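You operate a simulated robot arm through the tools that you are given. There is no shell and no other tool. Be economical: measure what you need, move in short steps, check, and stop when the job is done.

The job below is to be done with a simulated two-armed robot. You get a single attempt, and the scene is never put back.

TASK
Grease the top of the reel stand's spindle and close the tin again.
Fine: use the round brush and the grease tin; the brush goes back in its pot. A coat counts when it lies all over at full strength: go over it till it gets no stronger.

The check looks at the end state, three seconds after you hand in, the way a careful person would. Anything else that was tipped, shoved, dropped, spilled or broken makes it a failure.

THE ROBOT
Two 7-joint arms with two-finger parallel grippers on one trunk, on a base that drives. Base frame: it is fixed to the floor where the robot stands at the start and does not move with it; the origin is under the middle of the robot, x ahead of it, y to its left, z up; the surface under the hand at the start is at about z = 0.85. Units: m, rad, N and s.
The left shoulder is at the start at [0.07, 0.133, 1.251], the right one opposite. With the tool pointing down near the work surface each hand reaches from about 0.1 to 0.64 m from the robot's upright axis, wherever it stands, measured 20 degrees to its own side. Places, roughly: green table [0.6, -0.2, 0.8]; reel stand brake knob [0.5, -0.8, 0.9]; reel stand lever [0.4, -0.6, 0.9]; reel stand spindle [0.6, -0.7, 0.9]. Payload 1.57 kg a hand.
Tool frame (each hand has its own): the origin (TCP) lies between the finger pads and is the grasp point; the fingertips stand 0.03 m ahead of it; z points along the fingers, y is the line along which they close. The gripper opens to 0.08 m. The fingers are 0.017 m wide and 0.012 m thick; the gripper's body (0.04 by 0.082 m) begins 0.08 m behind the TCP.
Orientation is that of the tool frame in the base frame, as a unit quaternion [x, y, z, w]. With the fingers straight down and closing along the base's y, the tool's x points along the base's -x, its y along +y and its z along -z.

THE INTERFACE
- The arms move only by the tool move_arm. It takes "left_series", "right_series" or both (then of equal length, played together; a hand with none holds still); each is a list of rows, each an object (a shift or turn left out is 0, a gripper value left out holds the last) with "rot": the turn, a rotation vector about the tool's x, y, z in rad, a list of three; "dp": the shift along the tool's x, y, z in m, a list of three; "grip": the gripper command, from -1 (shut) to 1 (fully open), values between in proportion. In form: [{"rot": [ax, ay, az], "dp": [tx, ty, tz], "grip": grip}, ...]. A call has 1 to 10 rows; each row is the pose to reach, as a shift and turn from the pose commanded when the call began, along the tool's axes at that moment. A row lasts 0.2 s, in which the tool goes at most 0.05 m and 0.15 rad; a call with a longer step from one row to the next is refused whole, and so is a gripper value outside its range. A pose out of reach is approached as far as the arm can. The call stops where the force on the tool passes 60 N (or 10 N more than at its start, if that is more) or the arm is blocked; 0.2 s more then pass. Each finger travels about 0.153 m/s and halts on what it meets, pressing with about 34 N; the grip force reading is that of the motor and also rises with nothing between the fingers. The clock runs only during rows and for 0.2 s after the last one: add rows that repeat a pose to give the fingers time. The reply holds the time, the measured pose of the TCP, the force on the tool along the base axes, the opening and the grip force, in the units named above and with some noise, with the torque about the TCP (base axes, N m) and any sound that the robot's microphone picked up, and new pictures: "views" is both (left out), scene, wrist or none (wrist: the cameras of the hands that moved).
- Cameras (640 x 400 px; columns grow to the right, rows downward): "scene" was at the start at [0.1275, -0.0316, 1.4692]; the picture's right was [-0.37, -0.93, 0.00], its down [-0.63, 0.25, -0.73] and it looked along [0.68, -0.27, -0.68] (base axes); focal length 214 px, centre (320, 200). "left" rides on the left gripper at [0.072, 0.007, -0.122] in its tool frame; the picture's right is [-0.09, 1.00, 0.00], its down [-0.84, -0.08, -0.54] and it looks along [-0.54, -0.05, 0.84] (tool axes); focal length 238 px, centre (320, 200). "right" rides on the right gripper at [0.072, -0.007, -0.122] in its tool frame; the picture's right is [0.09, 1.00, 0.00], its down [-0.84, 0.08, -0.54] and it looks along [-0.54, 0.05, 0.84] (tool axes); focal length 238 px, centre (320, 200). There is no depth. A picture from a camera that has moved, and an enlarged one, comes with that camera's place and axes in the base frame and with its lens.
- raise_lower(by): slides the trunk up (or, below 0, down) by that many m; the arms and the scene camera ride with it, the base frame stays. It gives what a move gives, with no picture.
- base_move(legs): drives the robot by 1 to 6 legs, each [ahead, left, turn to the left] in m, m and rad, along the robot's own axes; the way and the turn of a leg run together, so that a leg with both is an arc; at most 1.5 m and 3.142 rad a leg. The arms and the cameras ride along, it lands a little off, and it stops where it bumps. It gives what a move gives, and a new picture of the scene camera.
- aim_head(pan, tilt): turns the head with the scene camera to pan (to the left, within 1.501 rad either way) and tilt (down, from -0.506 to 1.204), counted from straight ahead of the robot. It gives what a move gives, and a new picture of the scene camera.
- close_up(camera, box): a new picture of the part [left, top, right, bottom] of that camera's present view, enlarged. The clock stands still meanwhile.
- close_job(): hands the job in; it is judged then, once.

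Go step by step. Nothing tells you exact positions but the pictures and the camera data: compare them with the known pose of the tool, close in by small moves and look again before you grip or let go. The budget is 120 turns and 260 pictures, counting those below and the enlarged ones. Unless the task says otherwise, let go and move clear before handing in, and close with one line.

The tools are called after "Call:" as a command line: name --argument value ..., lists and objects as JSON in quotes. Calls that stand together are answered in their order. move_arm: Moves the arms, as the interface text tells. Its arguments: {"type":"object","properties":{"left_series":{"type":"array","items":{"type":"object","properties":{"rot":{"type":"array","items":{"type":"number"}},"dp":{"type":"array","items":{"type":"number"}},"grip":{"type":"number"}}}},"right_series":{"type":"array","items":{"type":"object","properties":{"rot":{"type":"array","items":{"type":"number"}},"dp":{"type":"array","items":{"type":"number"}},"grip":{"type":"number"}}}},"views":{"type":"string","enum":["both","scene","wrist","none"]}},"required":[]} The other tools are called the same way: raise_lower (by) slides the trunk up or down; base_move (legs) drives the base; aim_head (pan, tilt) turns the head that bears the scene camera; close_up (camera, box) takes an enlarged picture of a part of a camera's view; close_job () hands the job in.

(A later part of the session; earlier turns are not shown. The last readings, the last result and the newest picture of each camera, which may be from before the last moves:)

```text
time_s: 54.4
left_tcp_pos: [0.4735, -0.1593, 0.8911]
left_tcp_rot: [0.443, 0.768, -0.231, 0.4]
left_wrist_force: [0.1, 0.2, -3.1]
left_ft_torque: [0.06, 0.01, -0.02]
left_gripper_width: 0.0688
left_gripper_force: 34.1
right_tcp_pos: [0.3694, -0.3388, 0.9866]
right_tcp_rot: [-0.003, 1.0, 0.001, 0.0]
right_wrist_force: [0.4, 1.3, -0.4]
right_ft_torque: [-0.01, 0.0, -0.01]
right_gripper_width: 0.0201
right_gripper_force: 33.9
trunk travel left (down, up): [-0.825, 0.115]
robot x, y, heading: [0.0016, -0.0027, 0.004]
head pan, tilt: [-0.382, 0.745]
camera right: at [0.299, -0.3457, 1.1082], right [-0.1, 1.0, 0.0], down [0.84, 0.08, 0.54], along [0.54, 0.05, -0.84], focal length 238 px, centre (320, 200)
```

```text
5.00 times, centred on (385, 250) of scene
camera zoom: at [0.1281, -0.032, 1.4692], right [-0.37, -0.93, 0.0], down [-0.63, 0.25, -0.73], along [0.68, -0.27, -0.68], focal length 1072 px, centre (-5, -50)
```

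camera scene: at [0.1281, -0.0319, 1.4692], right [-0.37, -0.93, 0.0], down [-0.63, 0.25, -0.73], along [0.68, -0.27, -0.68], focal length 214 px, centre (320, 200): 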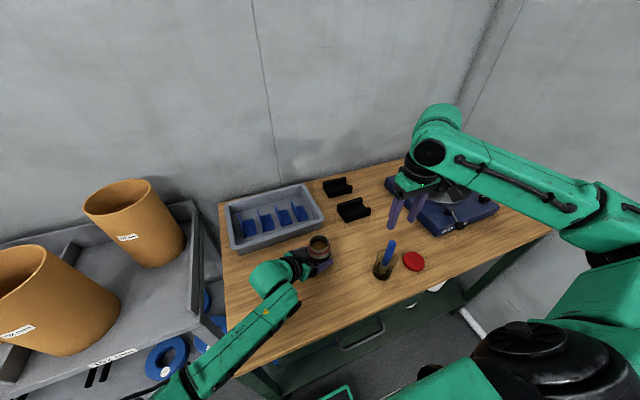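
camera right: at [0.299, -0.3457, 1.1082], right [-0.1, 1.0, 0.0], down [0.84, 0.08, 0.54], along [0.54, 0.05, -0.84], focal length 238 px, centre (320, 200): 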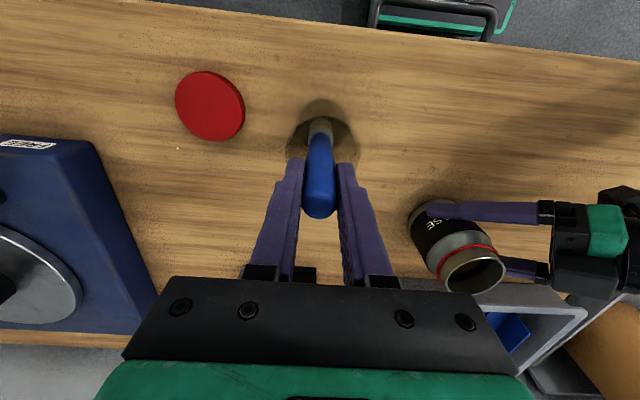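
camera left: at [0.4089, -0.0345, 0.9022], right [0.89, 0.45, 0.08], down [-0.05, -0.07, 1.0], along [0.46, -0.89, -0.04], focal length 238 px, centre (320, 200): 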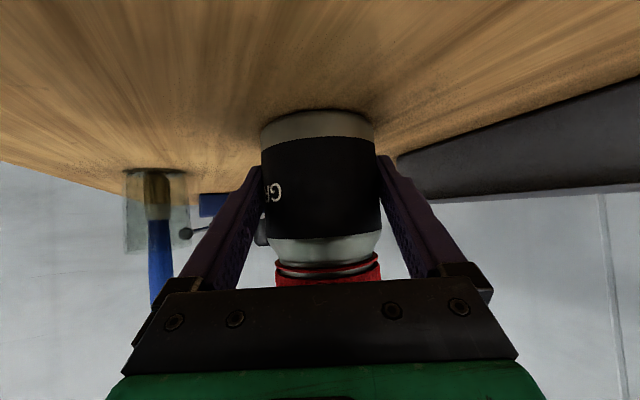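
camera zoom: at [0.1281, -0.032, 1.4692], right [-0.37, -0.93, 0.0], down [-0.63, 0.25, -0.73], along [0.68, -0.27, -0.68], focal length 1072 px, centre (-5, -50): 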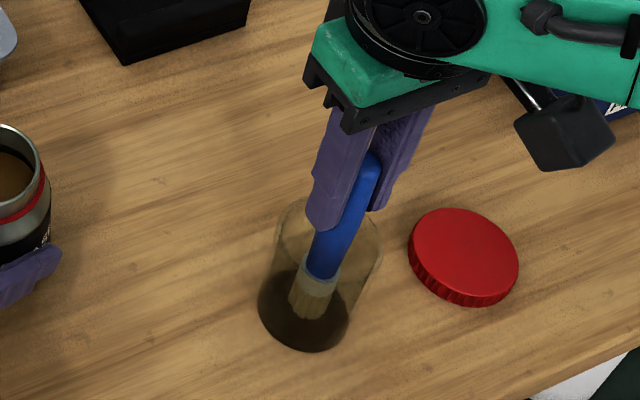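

Brush gripped at 20 mm. I'm lifting it straight out.

Call:
move_arm --right_series '[{"dp": [0, 0, -0.03]}, {"dp": [0, 0, -0.065]}, {"dp": [0, 0, -0.1]}, {"dp": [0, 0, -0.135]}, {"dp": [0, 0, -0.16]}, {"dp": [0, 0, -0.16]}]' --views "both"

Call:
close_up --camera "scene" --box '[340, 180, 440, 290]'

```text
time_s: 55.8
left_tcp_pos: [0.4729, -0.16, 0.8899]
left_tcp_rot: [0.444, 0.768, -0.231, 0.399]
left_wrist_force: [0.6, 0.0, -2.8]
left_ft_torque: [0.06, 0.03, -0.02]
left_gripper_width: 0.0685
left_gripper_force: 34.0
right_tcp_pos: [0.3707, -0.3381, 1.1447]
right_tcp_rot: [-0.002, 1.0, 0.0, 0.001]
right_wrist_force: [0.0, -0.2, -0.2]
right_ft_torque: [-0.01, 0.02, -0.01]
right_gripper_width: 0.0203
right_gripper_force: 33.6
trunk travel left (down, up): [-0.825, 0.115]
robot x, y, heading: [0.0007, 0.0024, -0.0]
head pan, tilt: [-0.382, 0.745]
camera scene: at [0.1281, -0.032, 1.4692], right [-0.37, -0.93, 0.0], down [-0.63, 0.25, -0.73], along [0.68, -0.27, -0.68], focal length 214 px, centre (320, 200)
camera right: at [0.2989, -0.3461, 1.2667], right [-0.1, 1.0, 0.0], down [0.84, 0.08, 0.54], along [0.54, 0.05, -0.84], focal length 238 px, centre (320, 200)
```

scene: 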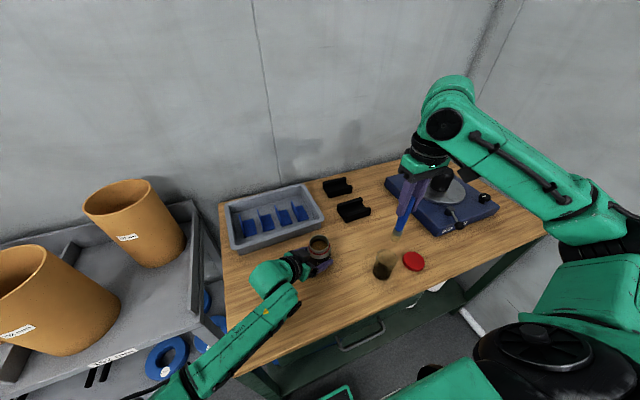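
right: 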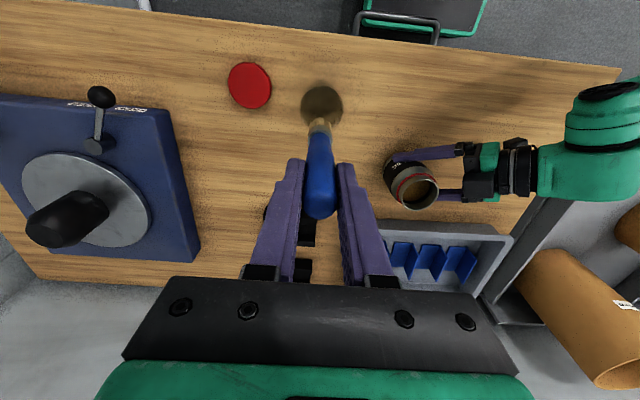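

```text
3.64 times, centred on (390, 235) of scene
camera zoom: at [0.1281, -0.032, 1.4692], right [-0.37, -0.93, 0.0], down [-0.63, 0.25, -0.73], along [0.68, -0.27, -0.68], focal length 780 px, centre (66, 73)
```

zoom: 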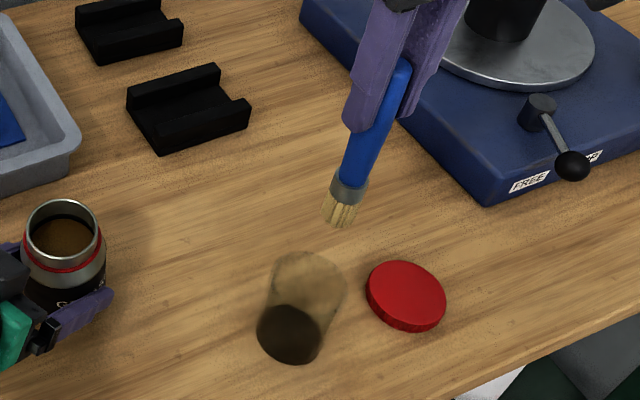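

The brush hangs nearly straight below the TCP. I'm carrying it above the tin mouth at about (0.479, -0.170).

Call:
move_arm --right_series '[{"dp": [-0.022, 0.034, 0]}, {"dp": [-0.044, 0.068, 0]}, {"dp": [-0.066, 0.102, 0]}, {"dp": [-0.088, 0.136, 0]}, {"dp": [-0.108, 0.168, 0]}, {"dp": [-0.108, 0.168, 0.02]}, {"dp": [-0.108, 0.168, 0.02]}]' --views "wrist"

Call:
close_up --camera "scene" --box '[270, 180, 370, 280]'

Call:
close_up --camera "right" --box '[260, 60, 380, 180]'

```text
time_s: 57.4
left_tcp_pos: [0.4732, -0.1587, 0.8902]
left_tcp_rot: [0.444, 0.768, -0.231, 0.399]
left_wrist_force: [-0.2, -0.2, -3.6]
left_ft_torque: [0.04, 0.06, 0.03]
left_gripper_width: 0.0687
left_gripper_force: 33.6
right_tcp_pos: [0.4771, -0.1681, 1.126]
right_tcp_rot: [-0.003, 1.0, 0.0, 0.0]
right_wrist_force: [-0.7, 0.2, -1.0]
right_ft_torque: [0.0, -0.01, 0.01]
right_gripper_width: 0.02
right_gripper_force: 33.7
trunk travel left (down, up): [-0.825, 0.115]
robot x, y, heading: [0.0005, -0.0001, 0.0]
head pan, tilt: [-0.382, 0.745]
camera right: at [0.407, -0.1769, 1.2474], right [-0.1, 1.0, 0.0], down [0.84, 0.08, 0.54], along [0.54, 0.05, -0.84], focal length 238 px, centre (320, 200)
```

right: 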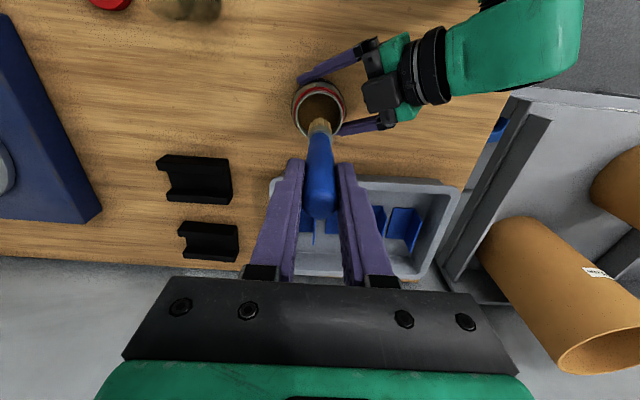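

```text
4.00 times, centred on (320, 230) of scene
camera zoom: at [0.1281, -0.032, 1.4692], right [-0.37, -0.93, 0.0], down [-0.63, 0.25, -0.73], along [0.68, -0.27, -0.68], focal length 858 px, centre (320, 80)
```

zoom: 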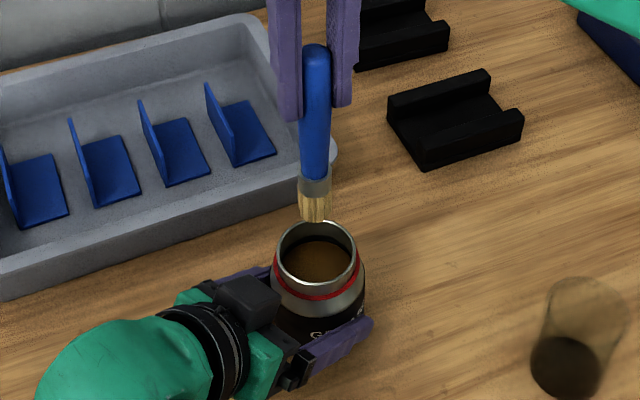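

```text
3.33 times, centred on (320, 120) of right
camera zoom: at [0.407, -0.1769, 1.2474], right [-0.1, 1.0, 0.0], down [0.84, 0.08, 0.54], along [0.54, 0.05, -0.84], focal length 794 px, centre (320, 467)
```

zoom: 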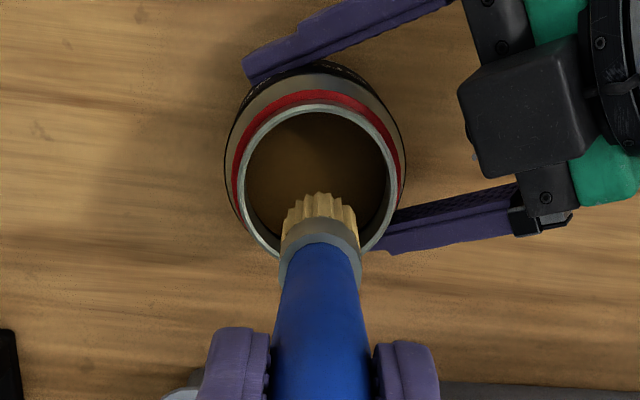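

The brush tip is at about (0.476, -0.168, 0.993) and the rim at (0.475, -0.1705, 0.949). I'm dipping straight down.

Call:
move_arm --right_series '[{"dp": [0.001, -0.0025, 0.015]}, {"dp": [0.001, -0.0025, 0.04]}, {"dp": [0.001, -0.0025, 0.06]}, {"dp": [0.001, -0.0025, 0.075]}, {"dp": [0.001, -0.0025, 0.08]}, {"dp": [0.001, -0.0025, 0.08]}]' --views "wrist"

Call:
close_up --camera "scene" --box '[270, 180, 370, 280]'

```text
time_s: 58.8
left_tcp_pos: [0.4717, -0.1581, 0.8909]
left_tcp_rot: [0.443, 0.769, -0.229, 0.4]
left_wrist_force: [4.1, -2.6, -13.2]
left_ft_torque: [0.82, 0.12, -0.09]
left_gripper_width: 0.0688
left_gripper_force: 34.2
right_tcp_pos: [0.4772, -0.1692, 1.0484]
right_tcp_rot: [-0.003, 1.0, 0.001, 0.004]
right_wrist_force: [2.2, 2.9, 33.1]
right_ft_torque: [0.26, -0.31, 0.04]
right_gripper_width: 0.0206
right_gripper_force: 33.7
trunk travel left (down, up): [-0.825, 0.115]
robot x, y, heading: [-0.0025, 0.0018, 0.001]
head pan, tilt: [-0.382, 0.745]
camera right: at [0.4045, -0.1779, 1.1696], right [-0.1, 1.0, 0.0], down [0.83, 0.08, 0.55], along [0.55, 0.05, -0.84], focal length 238 px, centre (320, 200)
```

right: 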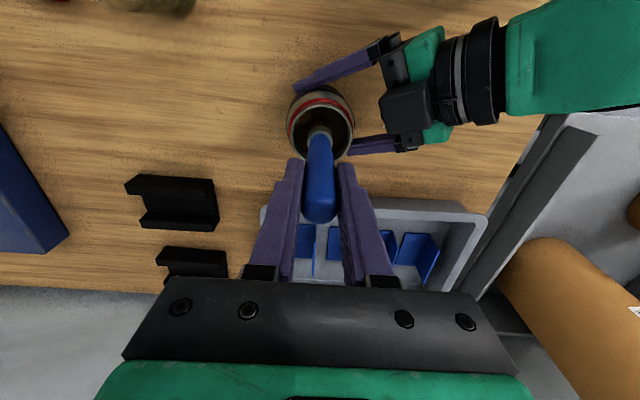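

```text
4.00 times, centred on (320, 230) of scene
camera zoom: at [0.1258, -0.0305, 1.4696], right [-0.37, -0.93, 0.0], down [-0.63, 0.25, -0.74], along [0.68, -0.27, -0.68], focal length 858 px, centre (320, 80)
```

zoom: 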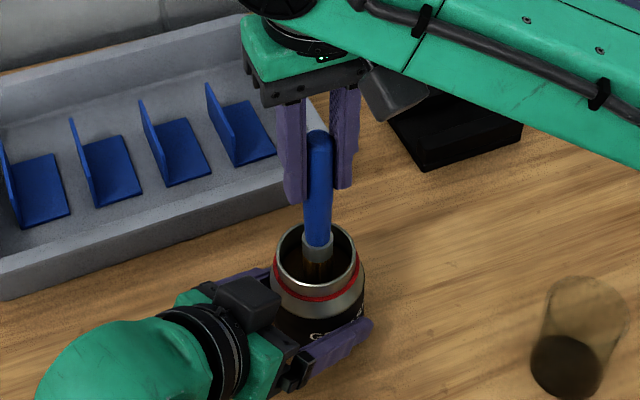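

The brush meets the grease with about 33 N, and the bristles look loaded. I'm lifting out and checking.

Call:
move_arm --right_series '[{"dp": [0, 0, -0.006]}, {"dp": [0, 0, -0.006]}, {"dp": [0, 0, -0.04]}, {"dp": [0, 0, -0.08]}, {"dp": [0, 0, -0.12]}, {"dp": [0, 0, -0.14]}, {"dp": [0, 0, -0.14]}]' --views "wrist"

Call:
close_up --camera "scene" --box '[270, 160, 370, 280]'

Call:
close_up --camera "right" --box '[260, 60, 380, 180]'

```text
time_s: 60.4
left_tcp_pos: [0.4736, -0.1589, 0.8908]
left_tcp_rot: [0.442, 0.769, -0.23, 0.401]
left_wrist_force: [0.4, -0.4, -2.9]
left_ft_torque: [0.08, 0.02, -0.02]
left_gripper_width: 0.069
left_gripper_force: 33.9
right_tcp_pos: [0.4773, -0.1716, 1.1852]
right_tcp_rot: [-0.002, 1.0, 0.0, -0.001]
right_wrist_force: [0.0, 0.8, -0.4]
right_ft_torque: [0.01, -0.03, 0.0]
right_gripper_width: 0.0205
right_gripper_force: 33.8
trunk travel left (down, up): [-0.825, 0.115]
robot x, y, heading: [0.0, -0.0001, 0.004]
head pan, tilt: [-0.382, 0.745]
camera right: at [0.4054, -0.1799, 1.3072], right [-0.1, 1.0, 0.0], down [0.84, 0.08, 0.54], along [0.54, 0.05, -0.84], focal length 238 px, centre (320, 200)
```

right: 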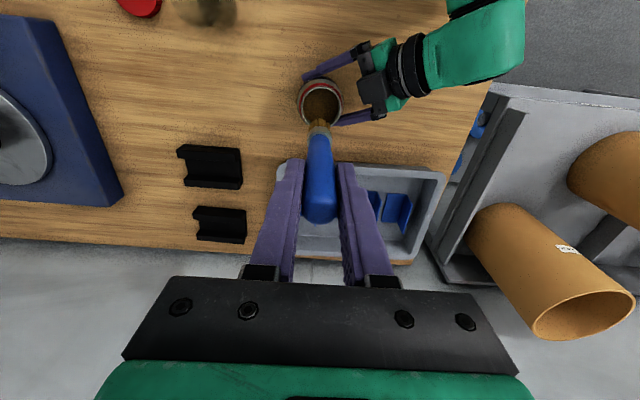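

```text
3.33 times, centred on (320, 220) of scene
camera zoom: at [0.1285, -0.0322, 1.4691], right [-0.37, -0.93, 0.0], down [-0.63, 0.25, -0.73], along [0.68, -0.27, -0.68], focal length 715 px, centre (320, 133)
```

zoom: 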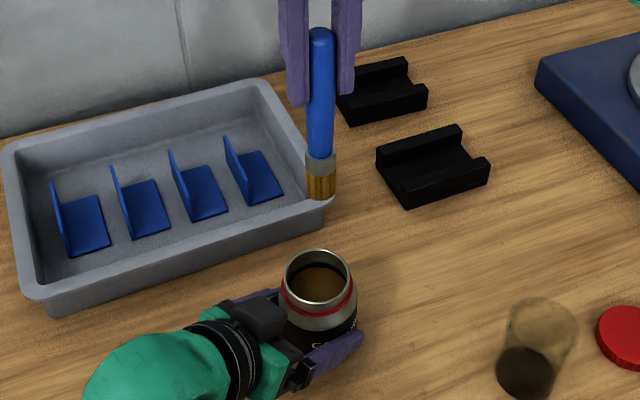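

```text
3.33 times, centred on (320, 120) of right
camera zoom: at [0.4054, -0.1799, 1.3072], right [-0.1, 1.0, 0.0], down [0.84, 0.08, 0.54], along [0.54, 0.05, -0.84], focal length 794 px, centre (320, 467)
```

zoom: 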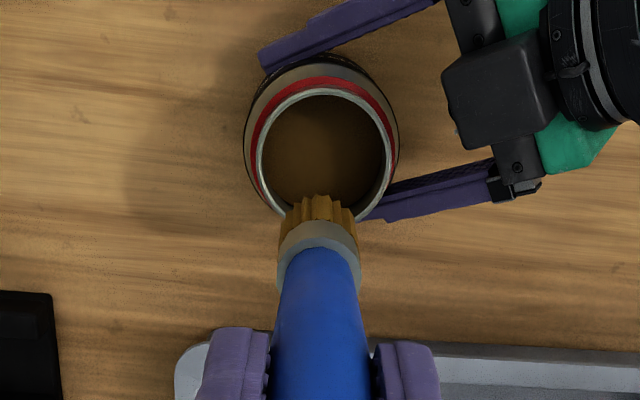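

The brush is loaded. I'm now releasing the tin with the left hand and backing it out, then up.

Call:
move_arm --left_series '[{"grip": 1}, {"grip": 1}, {"dp": [0, 0, -0.02]}, {"dp": [0, 0, -0.055]}, {"dp": [0, 0, -0.09]}, {"dp": [0, 0, -0.13]}, {"dp": [-0.033, 0, -0.153]}, {"dp": [-0.066, 0, -0.176]}, {"dp": [-0.1, 0, -0.2]}, {"dp": [-0.123, 0, -0.216]}]' --views "scene"

Call:
close_up --camera "scene" --box '[270, 160, 390, 280]'

```text
time_s: 62.6
left_tcp_pos: [0.4206, -0.0708, 1.115]
left_tcp_rot: [0.444, 0.768, -0.231, 0.399]
left_wrist_force: [0.2, 0.0, -0.2]
left_ft_torque: [0.01, 0.02, 0.0]
left_gripper_width: 0.08
left_gripper_force: 0.1
right_tcp_pos: [0.4757, -0.1717, 1.1851]
right_tcp_rot: [-0.003, 1.0, 0.0, 0.0]
right_wrist_force: [-0.2, -0.7, -0.6]
right_ft_torque: [-0.02, 0.01, -0.03]
right_gripper_width: 0.0205
right_gripper_force: 34.1
trunk travel left (down, up): [-0.825, 0.115]
robot x, y, heading: [-0.0007, -0.0006, -0.0]
head pan, tilt: [-0.382, 0.745]
camera scene: at [0.1278, -0.032, 1.4692], right [-0.37, -0.93, 0.0], down [-0.63, 0.25, -0.73], along [0.68, -0.27, -0.68], focal length 214 px, centre (320, 200)
```

scene: 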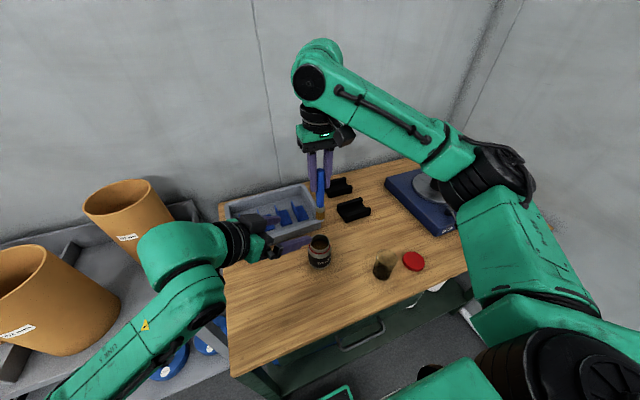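

```text
3.33 times, centred on (330, 220) of scene
camera zoom: at [0.1278, -0.032, 1.4692], right [-0.37, -0.93, 0.0], down [-0.63, 0.25, -0.73], along [0.68, -0.27, -0.68], focal length 715 px, centre (287, 133)
```

zoom: 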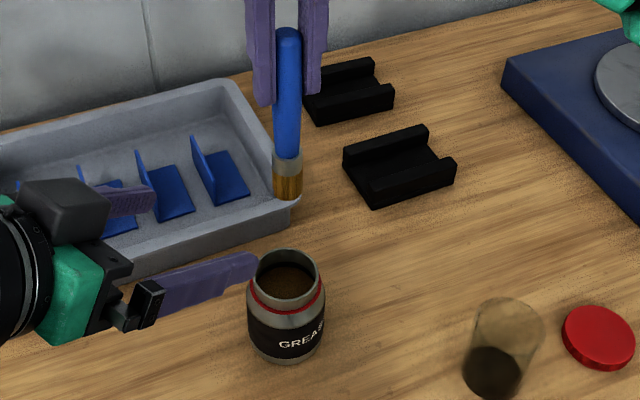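

The tin stands free and open and the left hand is clear. I'll turn the base left 0.4 rad (bringing the right shoulder forward), then drive sideways to the reel stand.

Call:
base_move --legs '[[0, 0, 0.4]]'

```text
time_s: 64.2
left_tcp_pos: [0.415, 0.1025, 1.1156]
left_tcp_rot: [0.279, 0.842, -0.145, 0.439]
left_wrist_force: [0.2, 0.4, 1.0]
left_ft_torque: [-0.05, -0.03, -0.01]
left_gripper_width: 0.0797
left_gripper_force: 0.0
right_tcp_pos: [0.5049, 0.0314, 1.1844]
right_tcp_rot: [-0.205, 0.979, 0.0, 0.0]
right_wrist_force: [-0.3, -0.6, -1.2]
right_ft_torque: [-0.01, -0.01, 0.04]
right_gripper_width: 0.0205
right_gripper_force: 33.6
trunk travel left (down, up): [-0.825, 0.115]
robot x, y, heading: [0.0005, 0.003, 0.409]
head pan, tilt: [-0.382, 0.745]
camera scene: at [0.1297, 0.0208, 1.4692], right [0.03, -1.0, 0.0], down [-0.68, -0.02, -0.73], along [0.73, 0.02, -0.68], focal length 214 px, centre (320, 200)
```

scene: 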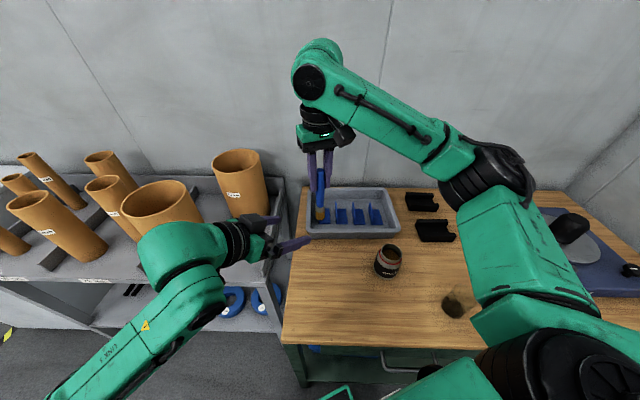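

Turned without bumping. Now driving along world −y by 0.5 m.

Call:
base_move --legs '[[-0.199, -0.459, 0]]'

Call:
aim_head --pan -0.6 --tilt 0.745

```text
time_s: 67.2
left_tcp_pos: [0.4133, -0.3949, 1.1145]
left_tcp_rot: [0.28, 0.841, -0.147, 0.438]
left_wrist_force: [0.5, 0.5, 0.4]
left_ft_torque: [0.01, 0.03, 0.02]
left_gripper_width: 0.0801
left_gripper_force: 0.0
right_tcp_pos: [0.5023, -0.4668, 1.1849]
right_tcp_rot: [-0.202, 0.979, 0.0, 0.0]
right_wrist_force: [-0.3, 0.4, -0.5]
right_ft_torque: [-0.01, 0.0, 0.02]
right_gripper_width: 0.0204
right_gripper_force: 33.6
trunk travel left (down, up): [-0.825, 0.115]
robot x, y, heading: [-0.0025, -0.4975, 0.402]
head pan, tilt: [-0.382, 0.745]
camera scene: at [0.1274, -0.4747, 1.4692], right [0.02, -1.0, 0.0], down [-0.68, -0.02, -0.73], along [0.73, 0.02, -0.68], focal length 214 px, centre (320, 200)
```

scene: 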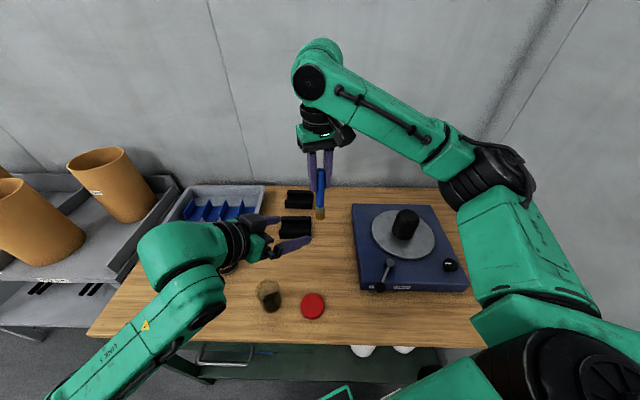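

```text
time_s: 67.9
left_tcp_pos: [0.4129, -0.3963, 1.1154]
left_tcp_rot: [0.281, 0.842, -0.146, 0.438]
left_wrist_force: [0.9, -0.7, 0.0]
left_ft_torque: [-0.02, 0.0, -0.01]
left_gripper_width: 0.08
left_gripper_force: 0.1
right_tcp_pos: [0.5017, -0.4678, 1.1863]
right_tcp_rot: [-0.203, 0.979, 0.0, 0.0]
right_wrist_force: [0.0, 1.0, 0.0]
right_ft_torque: [0.02, -0.02, -0.03]
right_gripper_width: 0.0203
right_gripper_force: 33.9
trunk travel left (down, up): [-0.825, 0.115]
robot x, y, heading: [-0.0025, -0.4974, 0.404]
head pan, tilt: [-0.6, 0.745]
camera scene: at [0.1258, -0.4945, 1.4692], right [-0.19, -0.98, 0.0], down [-0.67, 0.13, -0.73], along [0.72, -0.14, -0.68], focal length 214 px, centre (320, 200)
```

scene: 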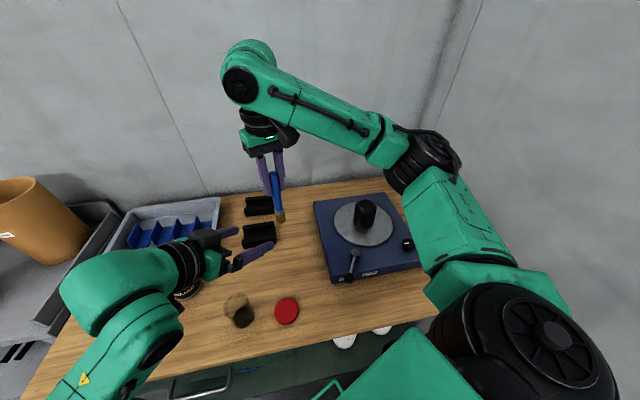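

I see the spindle well. I'm zooming to locate its top.

Call:
close_up --camera "scene" --box '[310, 180, 430, 280]'

Call:
close_up --camera "right" --box '[0, 0, 640, 400]'

```text
4.00 times, centred on (370, 230) of scene
camera zoom: at [0.1258, -0.4945, 1.4692], right [-0.19, -0.98, 0.0], down [-0.67, 0.13, -0.73], along [0.72, -0.14, -0.68], focal length 858 px, centre (120, 80)
```

zoom: 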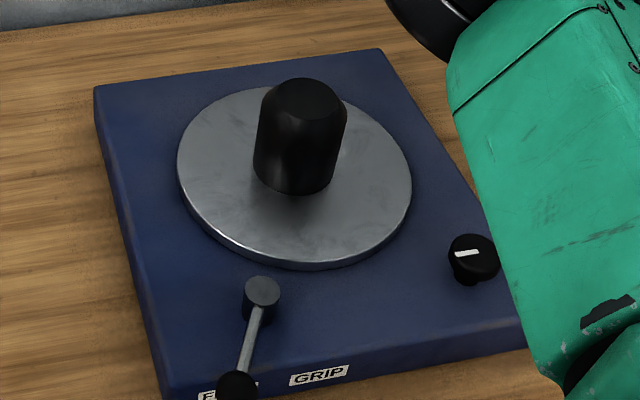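

```text
1.00 times, centred on (320, 200) of right (not enlarged: the box is as wide or as high as the picture)
camera zoom: at [0.44, -0.5037, 1.3072], right [-0.48, 0.88, 0.0], down [0.74, 0.4, 0.54], along [0.47, 0.26, -0.84], focal length 238 px, centre (320, 200)
```

zoom: 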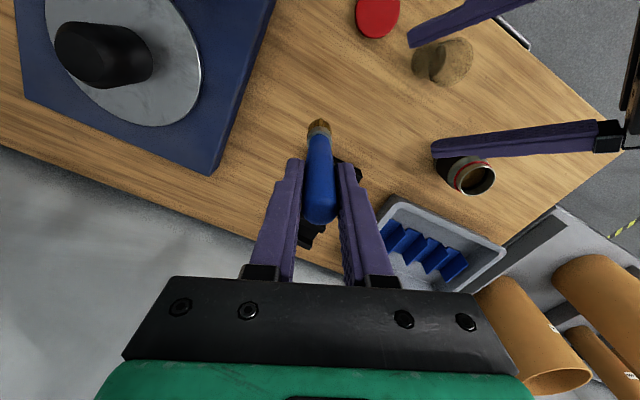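

Spindle top is at about (0.569, -0.731, 1.005). I'm bringing the brush above it, staying high.

Call:
move_arm --right_series '[{"dp": [0.007, -0.045, -0.01]}, {"dp": [0.014, -0.09, -0.01]}, {"dp": [0.022, -0.135, -0.01]}, {"dp": [0.029, -0.18, -0.01]}, {"dp": [0.036, -0.225, -0.01]}, {"dp": [0.043, -0.268, -0.01]}, {"dp": [0.043, -0.268, 0]}, {"dp": [0.043, -0.268, 0]}]' --views "both"

Call:
close_up --camera "scene" --box '[310, 140, 430, 260]'

Call:
close_up --camera "right" --box '[260, 60, 380, 180]'

```text
time_s: 69.7
left_tcp_pos: [0.4129, -0.3954, 1.1145]
left_tcp_rot: [0.28, 0.842, -0.145, 0.438]
left_wrist_force: [0.0, 0.0, 0.2]
left_ft_torque: [0.02, 0.02, 0.0]
left_gripper_width: 0.0798
left_gripper_force: 0.1
right_tcp_pos: [0.5699, -0.7295, 1.1856]
right_tcp_rot: [-0.202, 0.979, -0.001, 0.0]
right_wrist_force: [0.0, -0.2, 0.1]
right_ft_torque: [-0.02, -0.01, 0.02]
right_gripper_width: 0.0203
right_gripper_force: 34.1
trunk travel left (down, up): [-0.825, 0.115]
robot x, y, heading: [-0.0064, -0.4972, 0.403]
head pan, tilt: [-0.6, 0.745]
camera scene: at [0.1257, -0.4938, 1.4693], right [-0.2, -0.98, 0.0], down [-0.67, 0.13, -0.73], along [0.72, -0.14, -0.68], focal length 214 px, centre (320, 200)
camera right: at [0.5069, -0.7653, 1.3068], right [-0.48, 0.88, 0.0], down [0.74, 0.4, 0.54], along [0.48, 0.26, -0.84], focal length 238 px, centre (320, 200)
```

scene: 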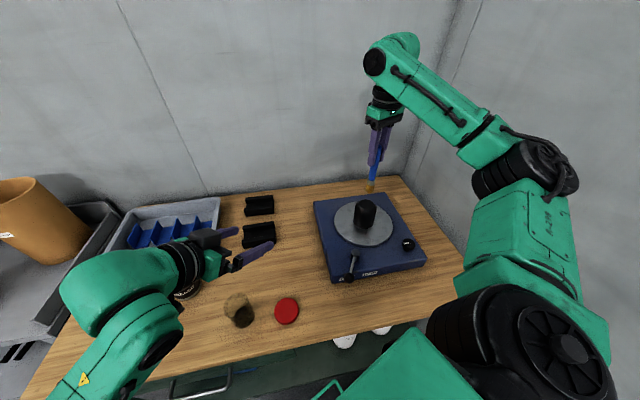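
right: 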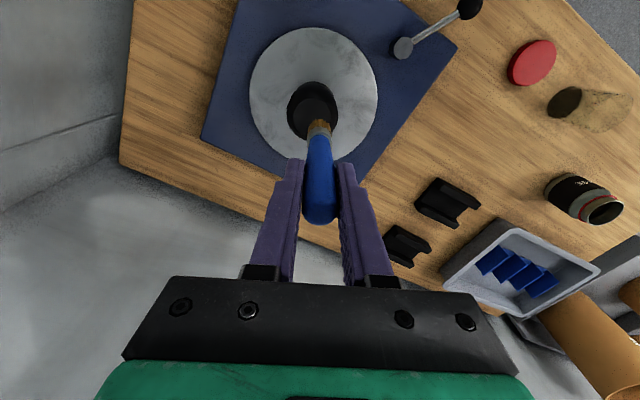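

```text
3.33 times, centred on (370, 200) of scene
camera zoom: at [0.1257, -0.4938, 1.4693], right [-0.2, -0.98, 0.0], down [-0.67, 0.13, -0.73], along [0.72, -0.14, -0.68], focal length 715 px, centre (153, 200)
```

zoom: 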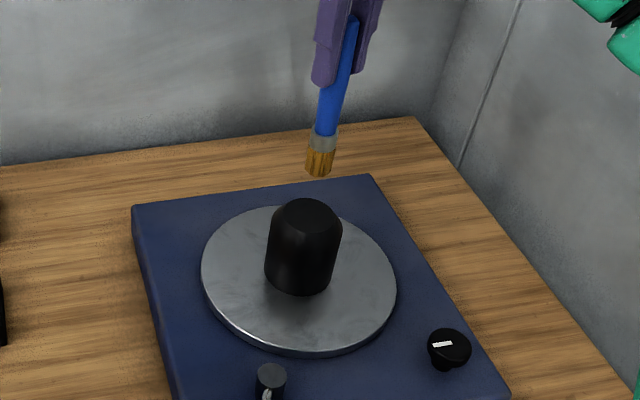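

```text
3.33 times, centred on (320, 120) of right
camera zoom: at [0.5069, -0.7653, 1.3068], right [-0.48, 0.88, 0.0], down [0.74, 0.4, 0.54], along [0.48, 0.26, -0.84], focal length 794 px, centre (320, 467)
```

zoom: 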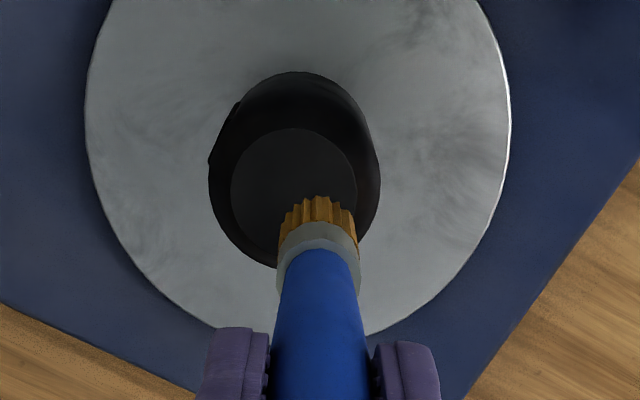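

The disc's centre is about 1 cm off the brush in tool (−x, −y). I'm shifting and lowering closer, then I'll recheck.

Call:
move_arm --right_series '[{"dp": [-0.009, -0.008, 0]}, {"dp": [-0.009, -0.008, 0.02]}, {"dp": [-0.009, -0.008, 0.035]}, {"dp": [-0.009, -0.008, 0.035]}]' --views "none"

Call:
close_up --camera "scene" --box '[330, 160, 410, 240]'

Call:
close_up --camera "right" --box '[260, 60, 380, 180]'

```text
time_s: 70.7
left_tcp_pos: [0.4138, -0.3958, 1.1149]
left_tcp_rot: [0.28, 0.842, -0.146, 0.438]
left_wrist_force: [0.1, 0.4, 0.1]
left_ft_torque: [0.02, 0.01, 0.0]
left_gripper_width: 0.0799
left_gripper_force: 0.0
right_tcp_pos: [0.5807, -0.7326, 1.1503]
right_tcp_rot: [-0.202, 0.979, 0.0, -0.001]
right_wrist_force: [-0.4, 0.0, 0.3]
right_ft_torque: [0.0, 0.0, 0.0]
right_gripper_width: 0.0205
right_gripper_force: 33.7
trunk travel left (down, up): [-0.825, 0.115]
robot x, y, heading: [-0.0018, -0.4941, 0.401]
head pan, tilt: [-0.6, 0.745]
```

```text
5.00 times, centred on (370, 200) of scene
camera zoom: at [0.126, -0.4938, 1.4692], right [-0.2, -0.98, 0.0], down [-0.67, 0.13, -0.73], along [0.72, -0.14, -0.68], focal length 1072 px, centre (70, 200)
```

zoom: 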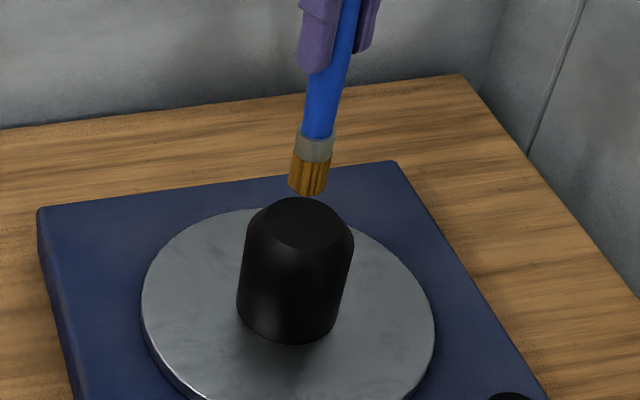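

```text
3.33 times, centred on (320, 120) of right
camera zoom: at [0.5185, -0.7689, 1.2718], right [-0.48, 0.88, 0.0], down [0.74, 0.4, 0.54], along [0.48, 0.26, -0.84], focal length 794 px, centre (320, 467)
```

zoom: 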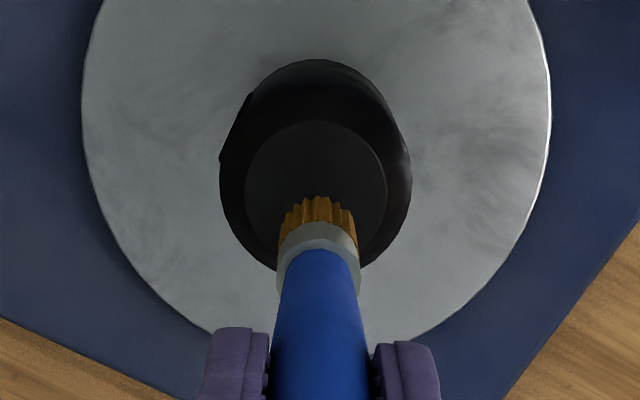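

Nearly centred. I'm lowering until the bristles touch the top.

Call:
move_arm --right_series '[{"dp": [0, -0.002, 0.014]}, {"dp": [0, -0.002, 0.018]}, {"dp": [0, -0.002, 0.021]}, {"dp": [0, -0.002, 0.023]}]' --views "none"

Call:
close_up --camera "scene" --box '[330, 160, 410, 240]'

Call:
close_up --camera "right" --box '[260, 60, 380, 180]'

```text
time_s: 71.7
left_tcp_pos: [0.4126, -0.3958, 1.1151]
left_tcp_rot: [0.28, 0.842, -0.146, 0.437]
left_wrist_force: [0.3, -0.2, -0.9]
left_ft_torque: [-0.03, -0.01, -0.03]
left_gripper_width: 0.0799
left_gripper_force: 0.1
right_tcp_pos: [0.582, -0.7374, 1.1294]
right_tcp_rot: [-0.202, 0.979, 0.0, 0.0]
right_wrist_force: [0.7, 0.5, -0.5]
right_ft_torque: [0.01, 0.01, -0.04]
right_gripper_width: 0.0203
right_gripper_force: 34.0
trunk travel left (down, up): [-0.825, 0.115]
robot x, y, heading: [0.0006, -0.4962, 0.402]
head pan, tilt: [-0.6, 0.745]
```

```text
5.00 times, centred on (370, 200) of scene
camera zoom: at [0.126, -0.4943, 1.4692], right [-0.2, -0.98, 0.0], down [-0.67, 0.13, -0.73], along [0.72, -0.14, -0.68], focal length 1072 px, centre (70, 200)
```

zoom: 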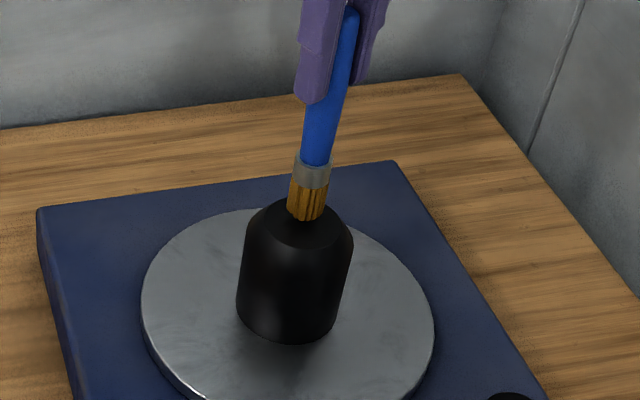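

```text
3.33 times, centred on (320, 120) of right
camera zoom: at [0.5192, -0.7718, 1.2496], right [-0.48, 0.88, 0.0], down [0.74, 0.4, 0.54], along [0.48, 0.26, -0.84], focal length 794 px, centre (320, 467)
```

zoom: 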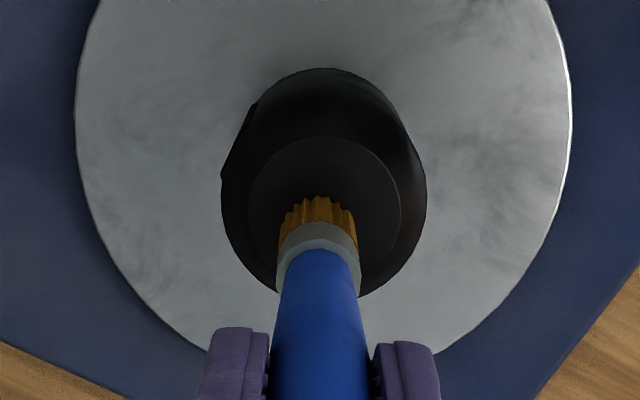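

Call:
move_arm --right_series '[{"dp": [0, 0, 0.002]}, {"dp": [0, 0, 0.003]}, {"dp": [0, 0, 0.004]}]' --views "none"

Call:
close_up --camera "scene" --box '[330, 160, 410, 240]'

```text
time_s: 72.5
left_tcp_pos: [0.4125, -0.3962, 1.1143]
left_tcp_rot: [0.28, 0.842, -0.146, 0.438]
left_wrist_force: [-0.6, 0.0, 0.2]
left_ft_torque: [0.0, 0.02, 0.03]
left_gripper_width: 0.0801
left_gripper_force: 0.0
right_tcp_pos: [0.5821, -0.7361, 1.1247]
right_tcp_rot: [-0.203, 0.979, 0.0, -0.001]
right_wrist_force: [0.8, 1.0, -0.4]
right_ft_torque: [-0.02, -0.02, 0.0]
right_gripper_width: 0.0203
right_gripper_force: 34.0
trunk travel left (down, up): [-0.825, 0.115]
robot x, y, heading: [-0.0038, -0.4934, 0.406]
head pan, tilt: [-0.6, 0.745]
```

```text
5.00 times, centred on (370, 200) of scene
camera zoom: at [0.1259, -0.4941, 1.4692], right [-0.2, -0.98, 0.0], down [-0.67, 0.13, -0.73], along [0.72, -0.14, -0.68], focal length 1072 px, centre (70, 200)
```

zoom: 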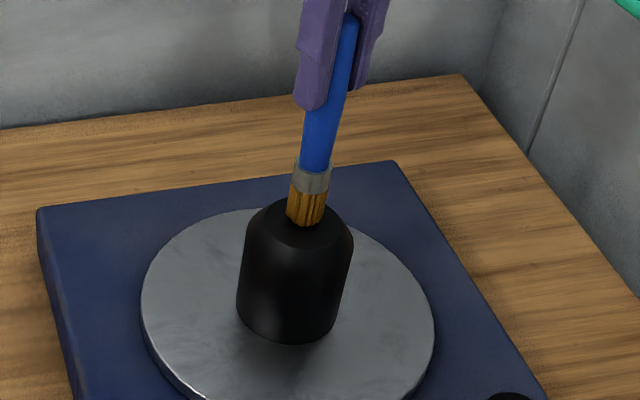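

Call:
move_arm --right_series '[{"dp": [0, 0, 0.001]}, {"dp": [0, 0, 0.002]}, {"dp": [0, 0, 0.003]}, {"dp": [0, 0, 0.004]}]' --views "none"

Call:
close_up --camera "scene" --box '[330, 160, 410, 240]'

Call:
close_up --camera "right" --box '[260, 60, 380, 180]'

```text
time_s: 73.5
left_tcp_pos: [0.4117, -0.3951, 1.1158]
left_tcp_rot: [0.281, 0.841, -0.147, 0.439]
left_wrist_force: [-0.1, -0.3, 0.2]
left_ft_torque: [0.02, -0.03, 0.02]
left_gripper_width: 0.0799
left_gripper_force: 0.0
right_tcp_pos: [0.5809, -0.7359, 1.1215]
right_tcp_rot: [-0.202, 0.979, -0.001, 0.003]
right_wrist_force: [3.4, -1.5, 15.9]
right_ft_torque: [-0.11, -0.3, -0.03]
right_gripper_width: 0.0202
right_gripper_force: 33.7
trunk travel left (down, up): [-0.825, 0.115]
robot x, y, heading: [-0.001, -0.4975, 0.4]
head pan, tilt: [-0.6, 0.745]
```

```text
5.00 times, centred on (370, 200) of scene
camera zoom: at [0.1234, -0.4932, 1.4697], right [-0.2, -0.98, 0.0], down [-0.66, 0.13, -0.74], along [0.72, -0.14, -0.68], focal length 1072 px, centre (70, 200)
```

zoom: 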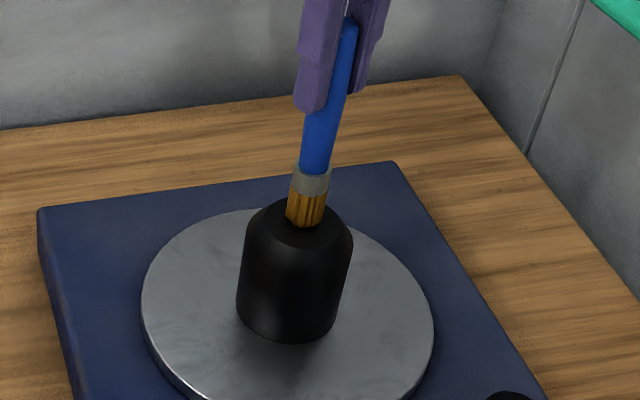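

```text
3.33 times, centred on (320, 120) of right
camera zoom: at [0.5173, -0.7718, 1.2429], right [-0.48, 0.88, 0.0], down [0.73, 0.4, 0.55], along [0.48, 0.26, -0.84], focal length 794 px, centre (320, 467)
```

zoom: 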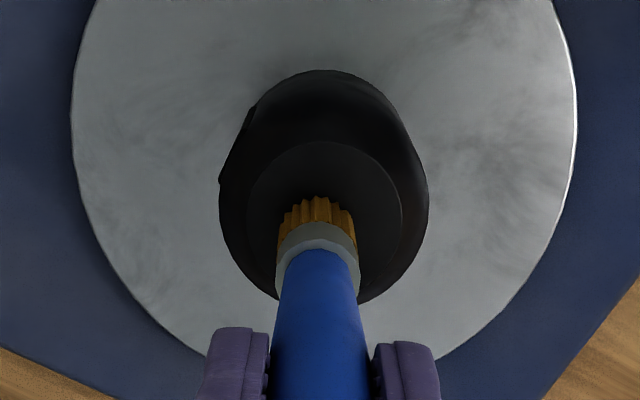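

Contact made at about 16 N. I'm easing slightly and painting a circle around the centre.

Call:
move_arm --right_series '[{"dp": [0, 0.002, -0.001]}, {"dp": [0.014, 0.002, -0.001]}, {"dp": [0.01, 0.012, -0.001]}, {"dp": [0, 0.016, -0.001]}, {"dp": [-0.01, 0.012, -0.001]}, {"dp": [-0.014, 0.002, -0.001]}, {"dp": [-0.01, -0.008, -0.001]}, {"dp": [0, -0.012, -0.001]}, {"dp": [0.01, -0.008, -0.001]}, {"dp": [0.014, 0.002, -0.001]}]' --views "none"

Call:
close_up --camera "scene" --box '[330, 160, 410, 240]'

Call:
close_up --camera "right" --box '[260, 60, 380, 180]'

```text
time_s: 75.7
left_tcp_pos: [0.4118, -0.3945, 1.1152]
left_tcp_rot: [0.28, 0.842, -0.146, 0.438]
left_wrist_force: [0.4, -0.2, 0.4]
left_ft_torque: [0.0, 0.01, 0.03]
left_gripper_width: 0.08
left_gripper_force: 0.1
right_tcp_pos: [0.5684, -0.7403, 1.1228]
right_tcp_rot: [-0.203, 0.979, 0.0, 0.0]
right_wrist_force: [-0.2, -0.7, 5.6]
right_ft_torque: [-0.13, -0.01, 0.02]
right_gripper_width: 0.0204
right_gripper_force: 33.9
trunk travel left (down, up): [-0.825, 0.115]
robot x, y, heading: [-0.0009, -0.4986, 0.403]
head pan, tilt: [-0.6, 0.745]
```

```text
5.00 times, centred on (370, 200) of scene
camera zoom: at [0.1248, -0.4939, 1.4693], right [-0.2, -0.98, 0.0], down [-0.66, 0.13, -0.74], along [0.72, -0.14, -0.68], focal length 1072 px, centre (70, 200)
```

zoom: 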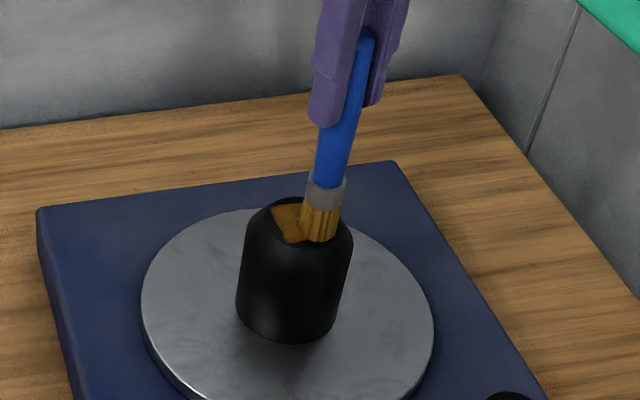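

```text
3.33 times, centred on (320, 120) of right
camera zoom: at [0.5048, -0.7755, 1.2433], right [-0.48, 0.88, 0.0], down [0.74, 0.4, 0.54], along [0.48, 0.26, -0.84], focal length 794 px, centre (320, 467)
```

zoom: 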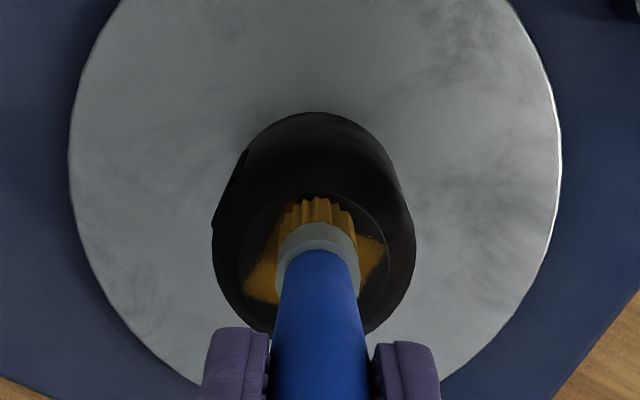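

Grease is being deposited. I keep going over with more circles, at several radii.

Call:
move_arm --right_series '[{"dp": [-0.003, 0.011, 0]}, {"dp": [-0.014, 0.016, 0]}, {"dp": [-0.025, 0.011, 0]}, {"dp": [-0.03, 0, 0]}, {"dp": [-0.025, -0.011, 0]}, {"dp": [-0.014, -0.016, 0]}, {"dp": [-0.003, -0.011, 0]}, {"dp": [0.002, 0, 0]}, {"dp": [-0.006, 0, 0]}, {"dp": [-0.014, 0.008, 0]}]' --views "none"

Call:
move_arm --right_series '[{"dp": [-0.008, -0.008, 0]}, {"dp": [0, -0.016, 0]}, {"dp": [0.008, -0.008, 0]}, {"dp": [0, -0.008, 0]}, {"dp": [0, 0.008, 0]}, {"dp": [0.011, 0.003, 0]}, {"dp": [0.016, -0.008, 0]}, {"dp": [0.011, -0.019, 0]}, {"dp": [0, -0.024, 0]}, {"dp": [-0.011, -0.019, 0]}]' --views "none"

Call:
move_arm --right_series '[{"dp": [-0.005, 0.011, 0]}, {"dp": [0, 0.022, 0]}, {"dp": [0.011, 0.027, 0]}, {"dp": [0.022, 0.022, 0]}, {"dp": [0.027, 0.011, 0]}, {"dp": [0.011, 0.011, 0]}, {"dp": [0.011, 0.011, -0.02]}, {"dp": [0.011, 0.011, -0.06]}, {"dp": [0.011, 0.011, -0.06]}]' --views "none"

Call:
close_up --camera "scene" --box '[340, 180, 400, 230]'

Call:
close_up --camera "right" --box '[260, 60, 380, 180]'

```text
time_s: 77.9
left_tcp_pos: [0.4116, -0.3966, 1.1155]
left_tcp_rot: [0.28, 0.841, -0.146, 0.438]
left_wrist_force: [-0.8, 0.6, 0.9]
left_ft_torque: [0.0, 0.03, 0.04]
left_gripper_width: 0.0801
left_gripper_force: 0.1
right_tcp_pos: [0.5758, -0.7271, 1.1219]
right_tcp_rot: [-0.202, 0.979, -0.001, 0.001]
right_wrist_force: [-0.7, -3.2, 10.0]
right_ft_torque: [-0.32, 0.1, 0.02]
right_gripper_width: 0.0203
right_gripper_force: 34.2
trunk travel left (down, up): [-0.825, 0.115]
robot x, y, heading: [-0.0024, -0.4948, 0.403]
head pan, tilt: [-0.6, 0.745]
```

```text
time_s: 80.1
left_tcp_pos: [0.4114, -0.3956, 1.1149]
left_tcp_rot: [0.281, 0.841, -0.147, 0.438]
left_wrist_force: [0.6, -0.3, -0.7]
left_ft_torque: [0.03, 0.01, 0.01]
left_gripper_width: 0.0801
left_gripper_force: 0.2
right_tcp_pos: [0.5942, -0.7397, 1.1211]
right_tcp_rot: [-0.203, 0.979, -0.001, 0.0]
right_wrist_force: [-0.6, -3.0, 4.5]
right_ft_torque: [-0.21, 0.17, 0.02]
right_gripper_width: 0.0202
right_gripper_force: 33.7
trunk travel left (down, up): [-0.825, 0.115]
robot x, y, heading: [-0.0006, -0.4988, 0.4]
head pan, tilt: [-0.6, 0.745]
```

```text
time_s: 82.1
left_tcp_pos: [0.4127, -0.3951, 1.1157]
left_tcp_rot: [0.28, 0.842, -0.146, 0.438]
left_wrist_force: [0.5, 0.1, -0.6]
left_ft_torque: [-0.03, -0.01, -0.03]
left_gripper_width: 0.08
left_gripper_force: 0.1
right_tcp_pos: [0.5823, -0.7369, 1.1801]
right_tcp_rot: [-0.203, 0.979, 0.0, -0.001]
right_wrist_force: [0.4, -0.5, -0.1]
right_ft_torque: [0.01, 0.0, -0.04]
right_gripper_width: 0.0204
right_gripper_force: 34.0
trunk travel left (down, up): [-0.825, 0.115]
robot x, y, heading: [-0.0031, -0.4986, 0.408]
head pan, tilt: [-0.6, 0.745]
```

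```text
8.00 times, centred on (370, 205) of scene
camera zoom: at [0.1268, -0.4941, 1.4691], right [-0.2, -0.98, 0.0], down [-0.67, 0.13, -0.73], along [0.72, -0.14, -0.68], focal length 1716 px, centre (-80, 160)
```

zoom: 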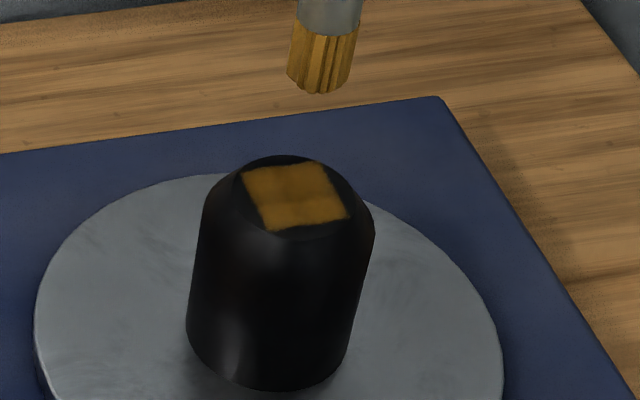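

```text
3.33 times, centred on (320, 120) of right
camera zoom: at [0.519, -0.772, 1.3011], right [-0.48, 0.88, 0.0], down [0.74, 0.4, 0.54], along [0.47, 0.26, -0.84], focal length 794 px, centre (320, 467)
```

zoom: 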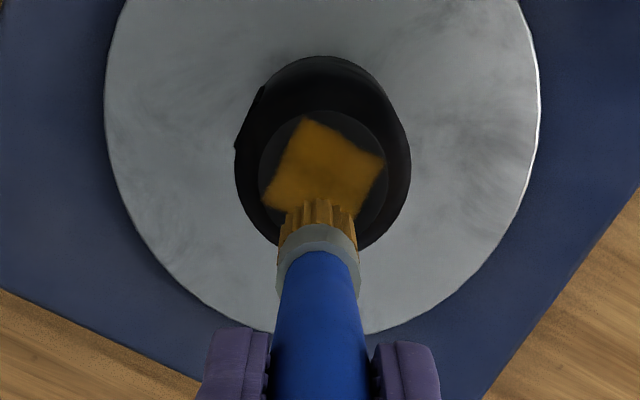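

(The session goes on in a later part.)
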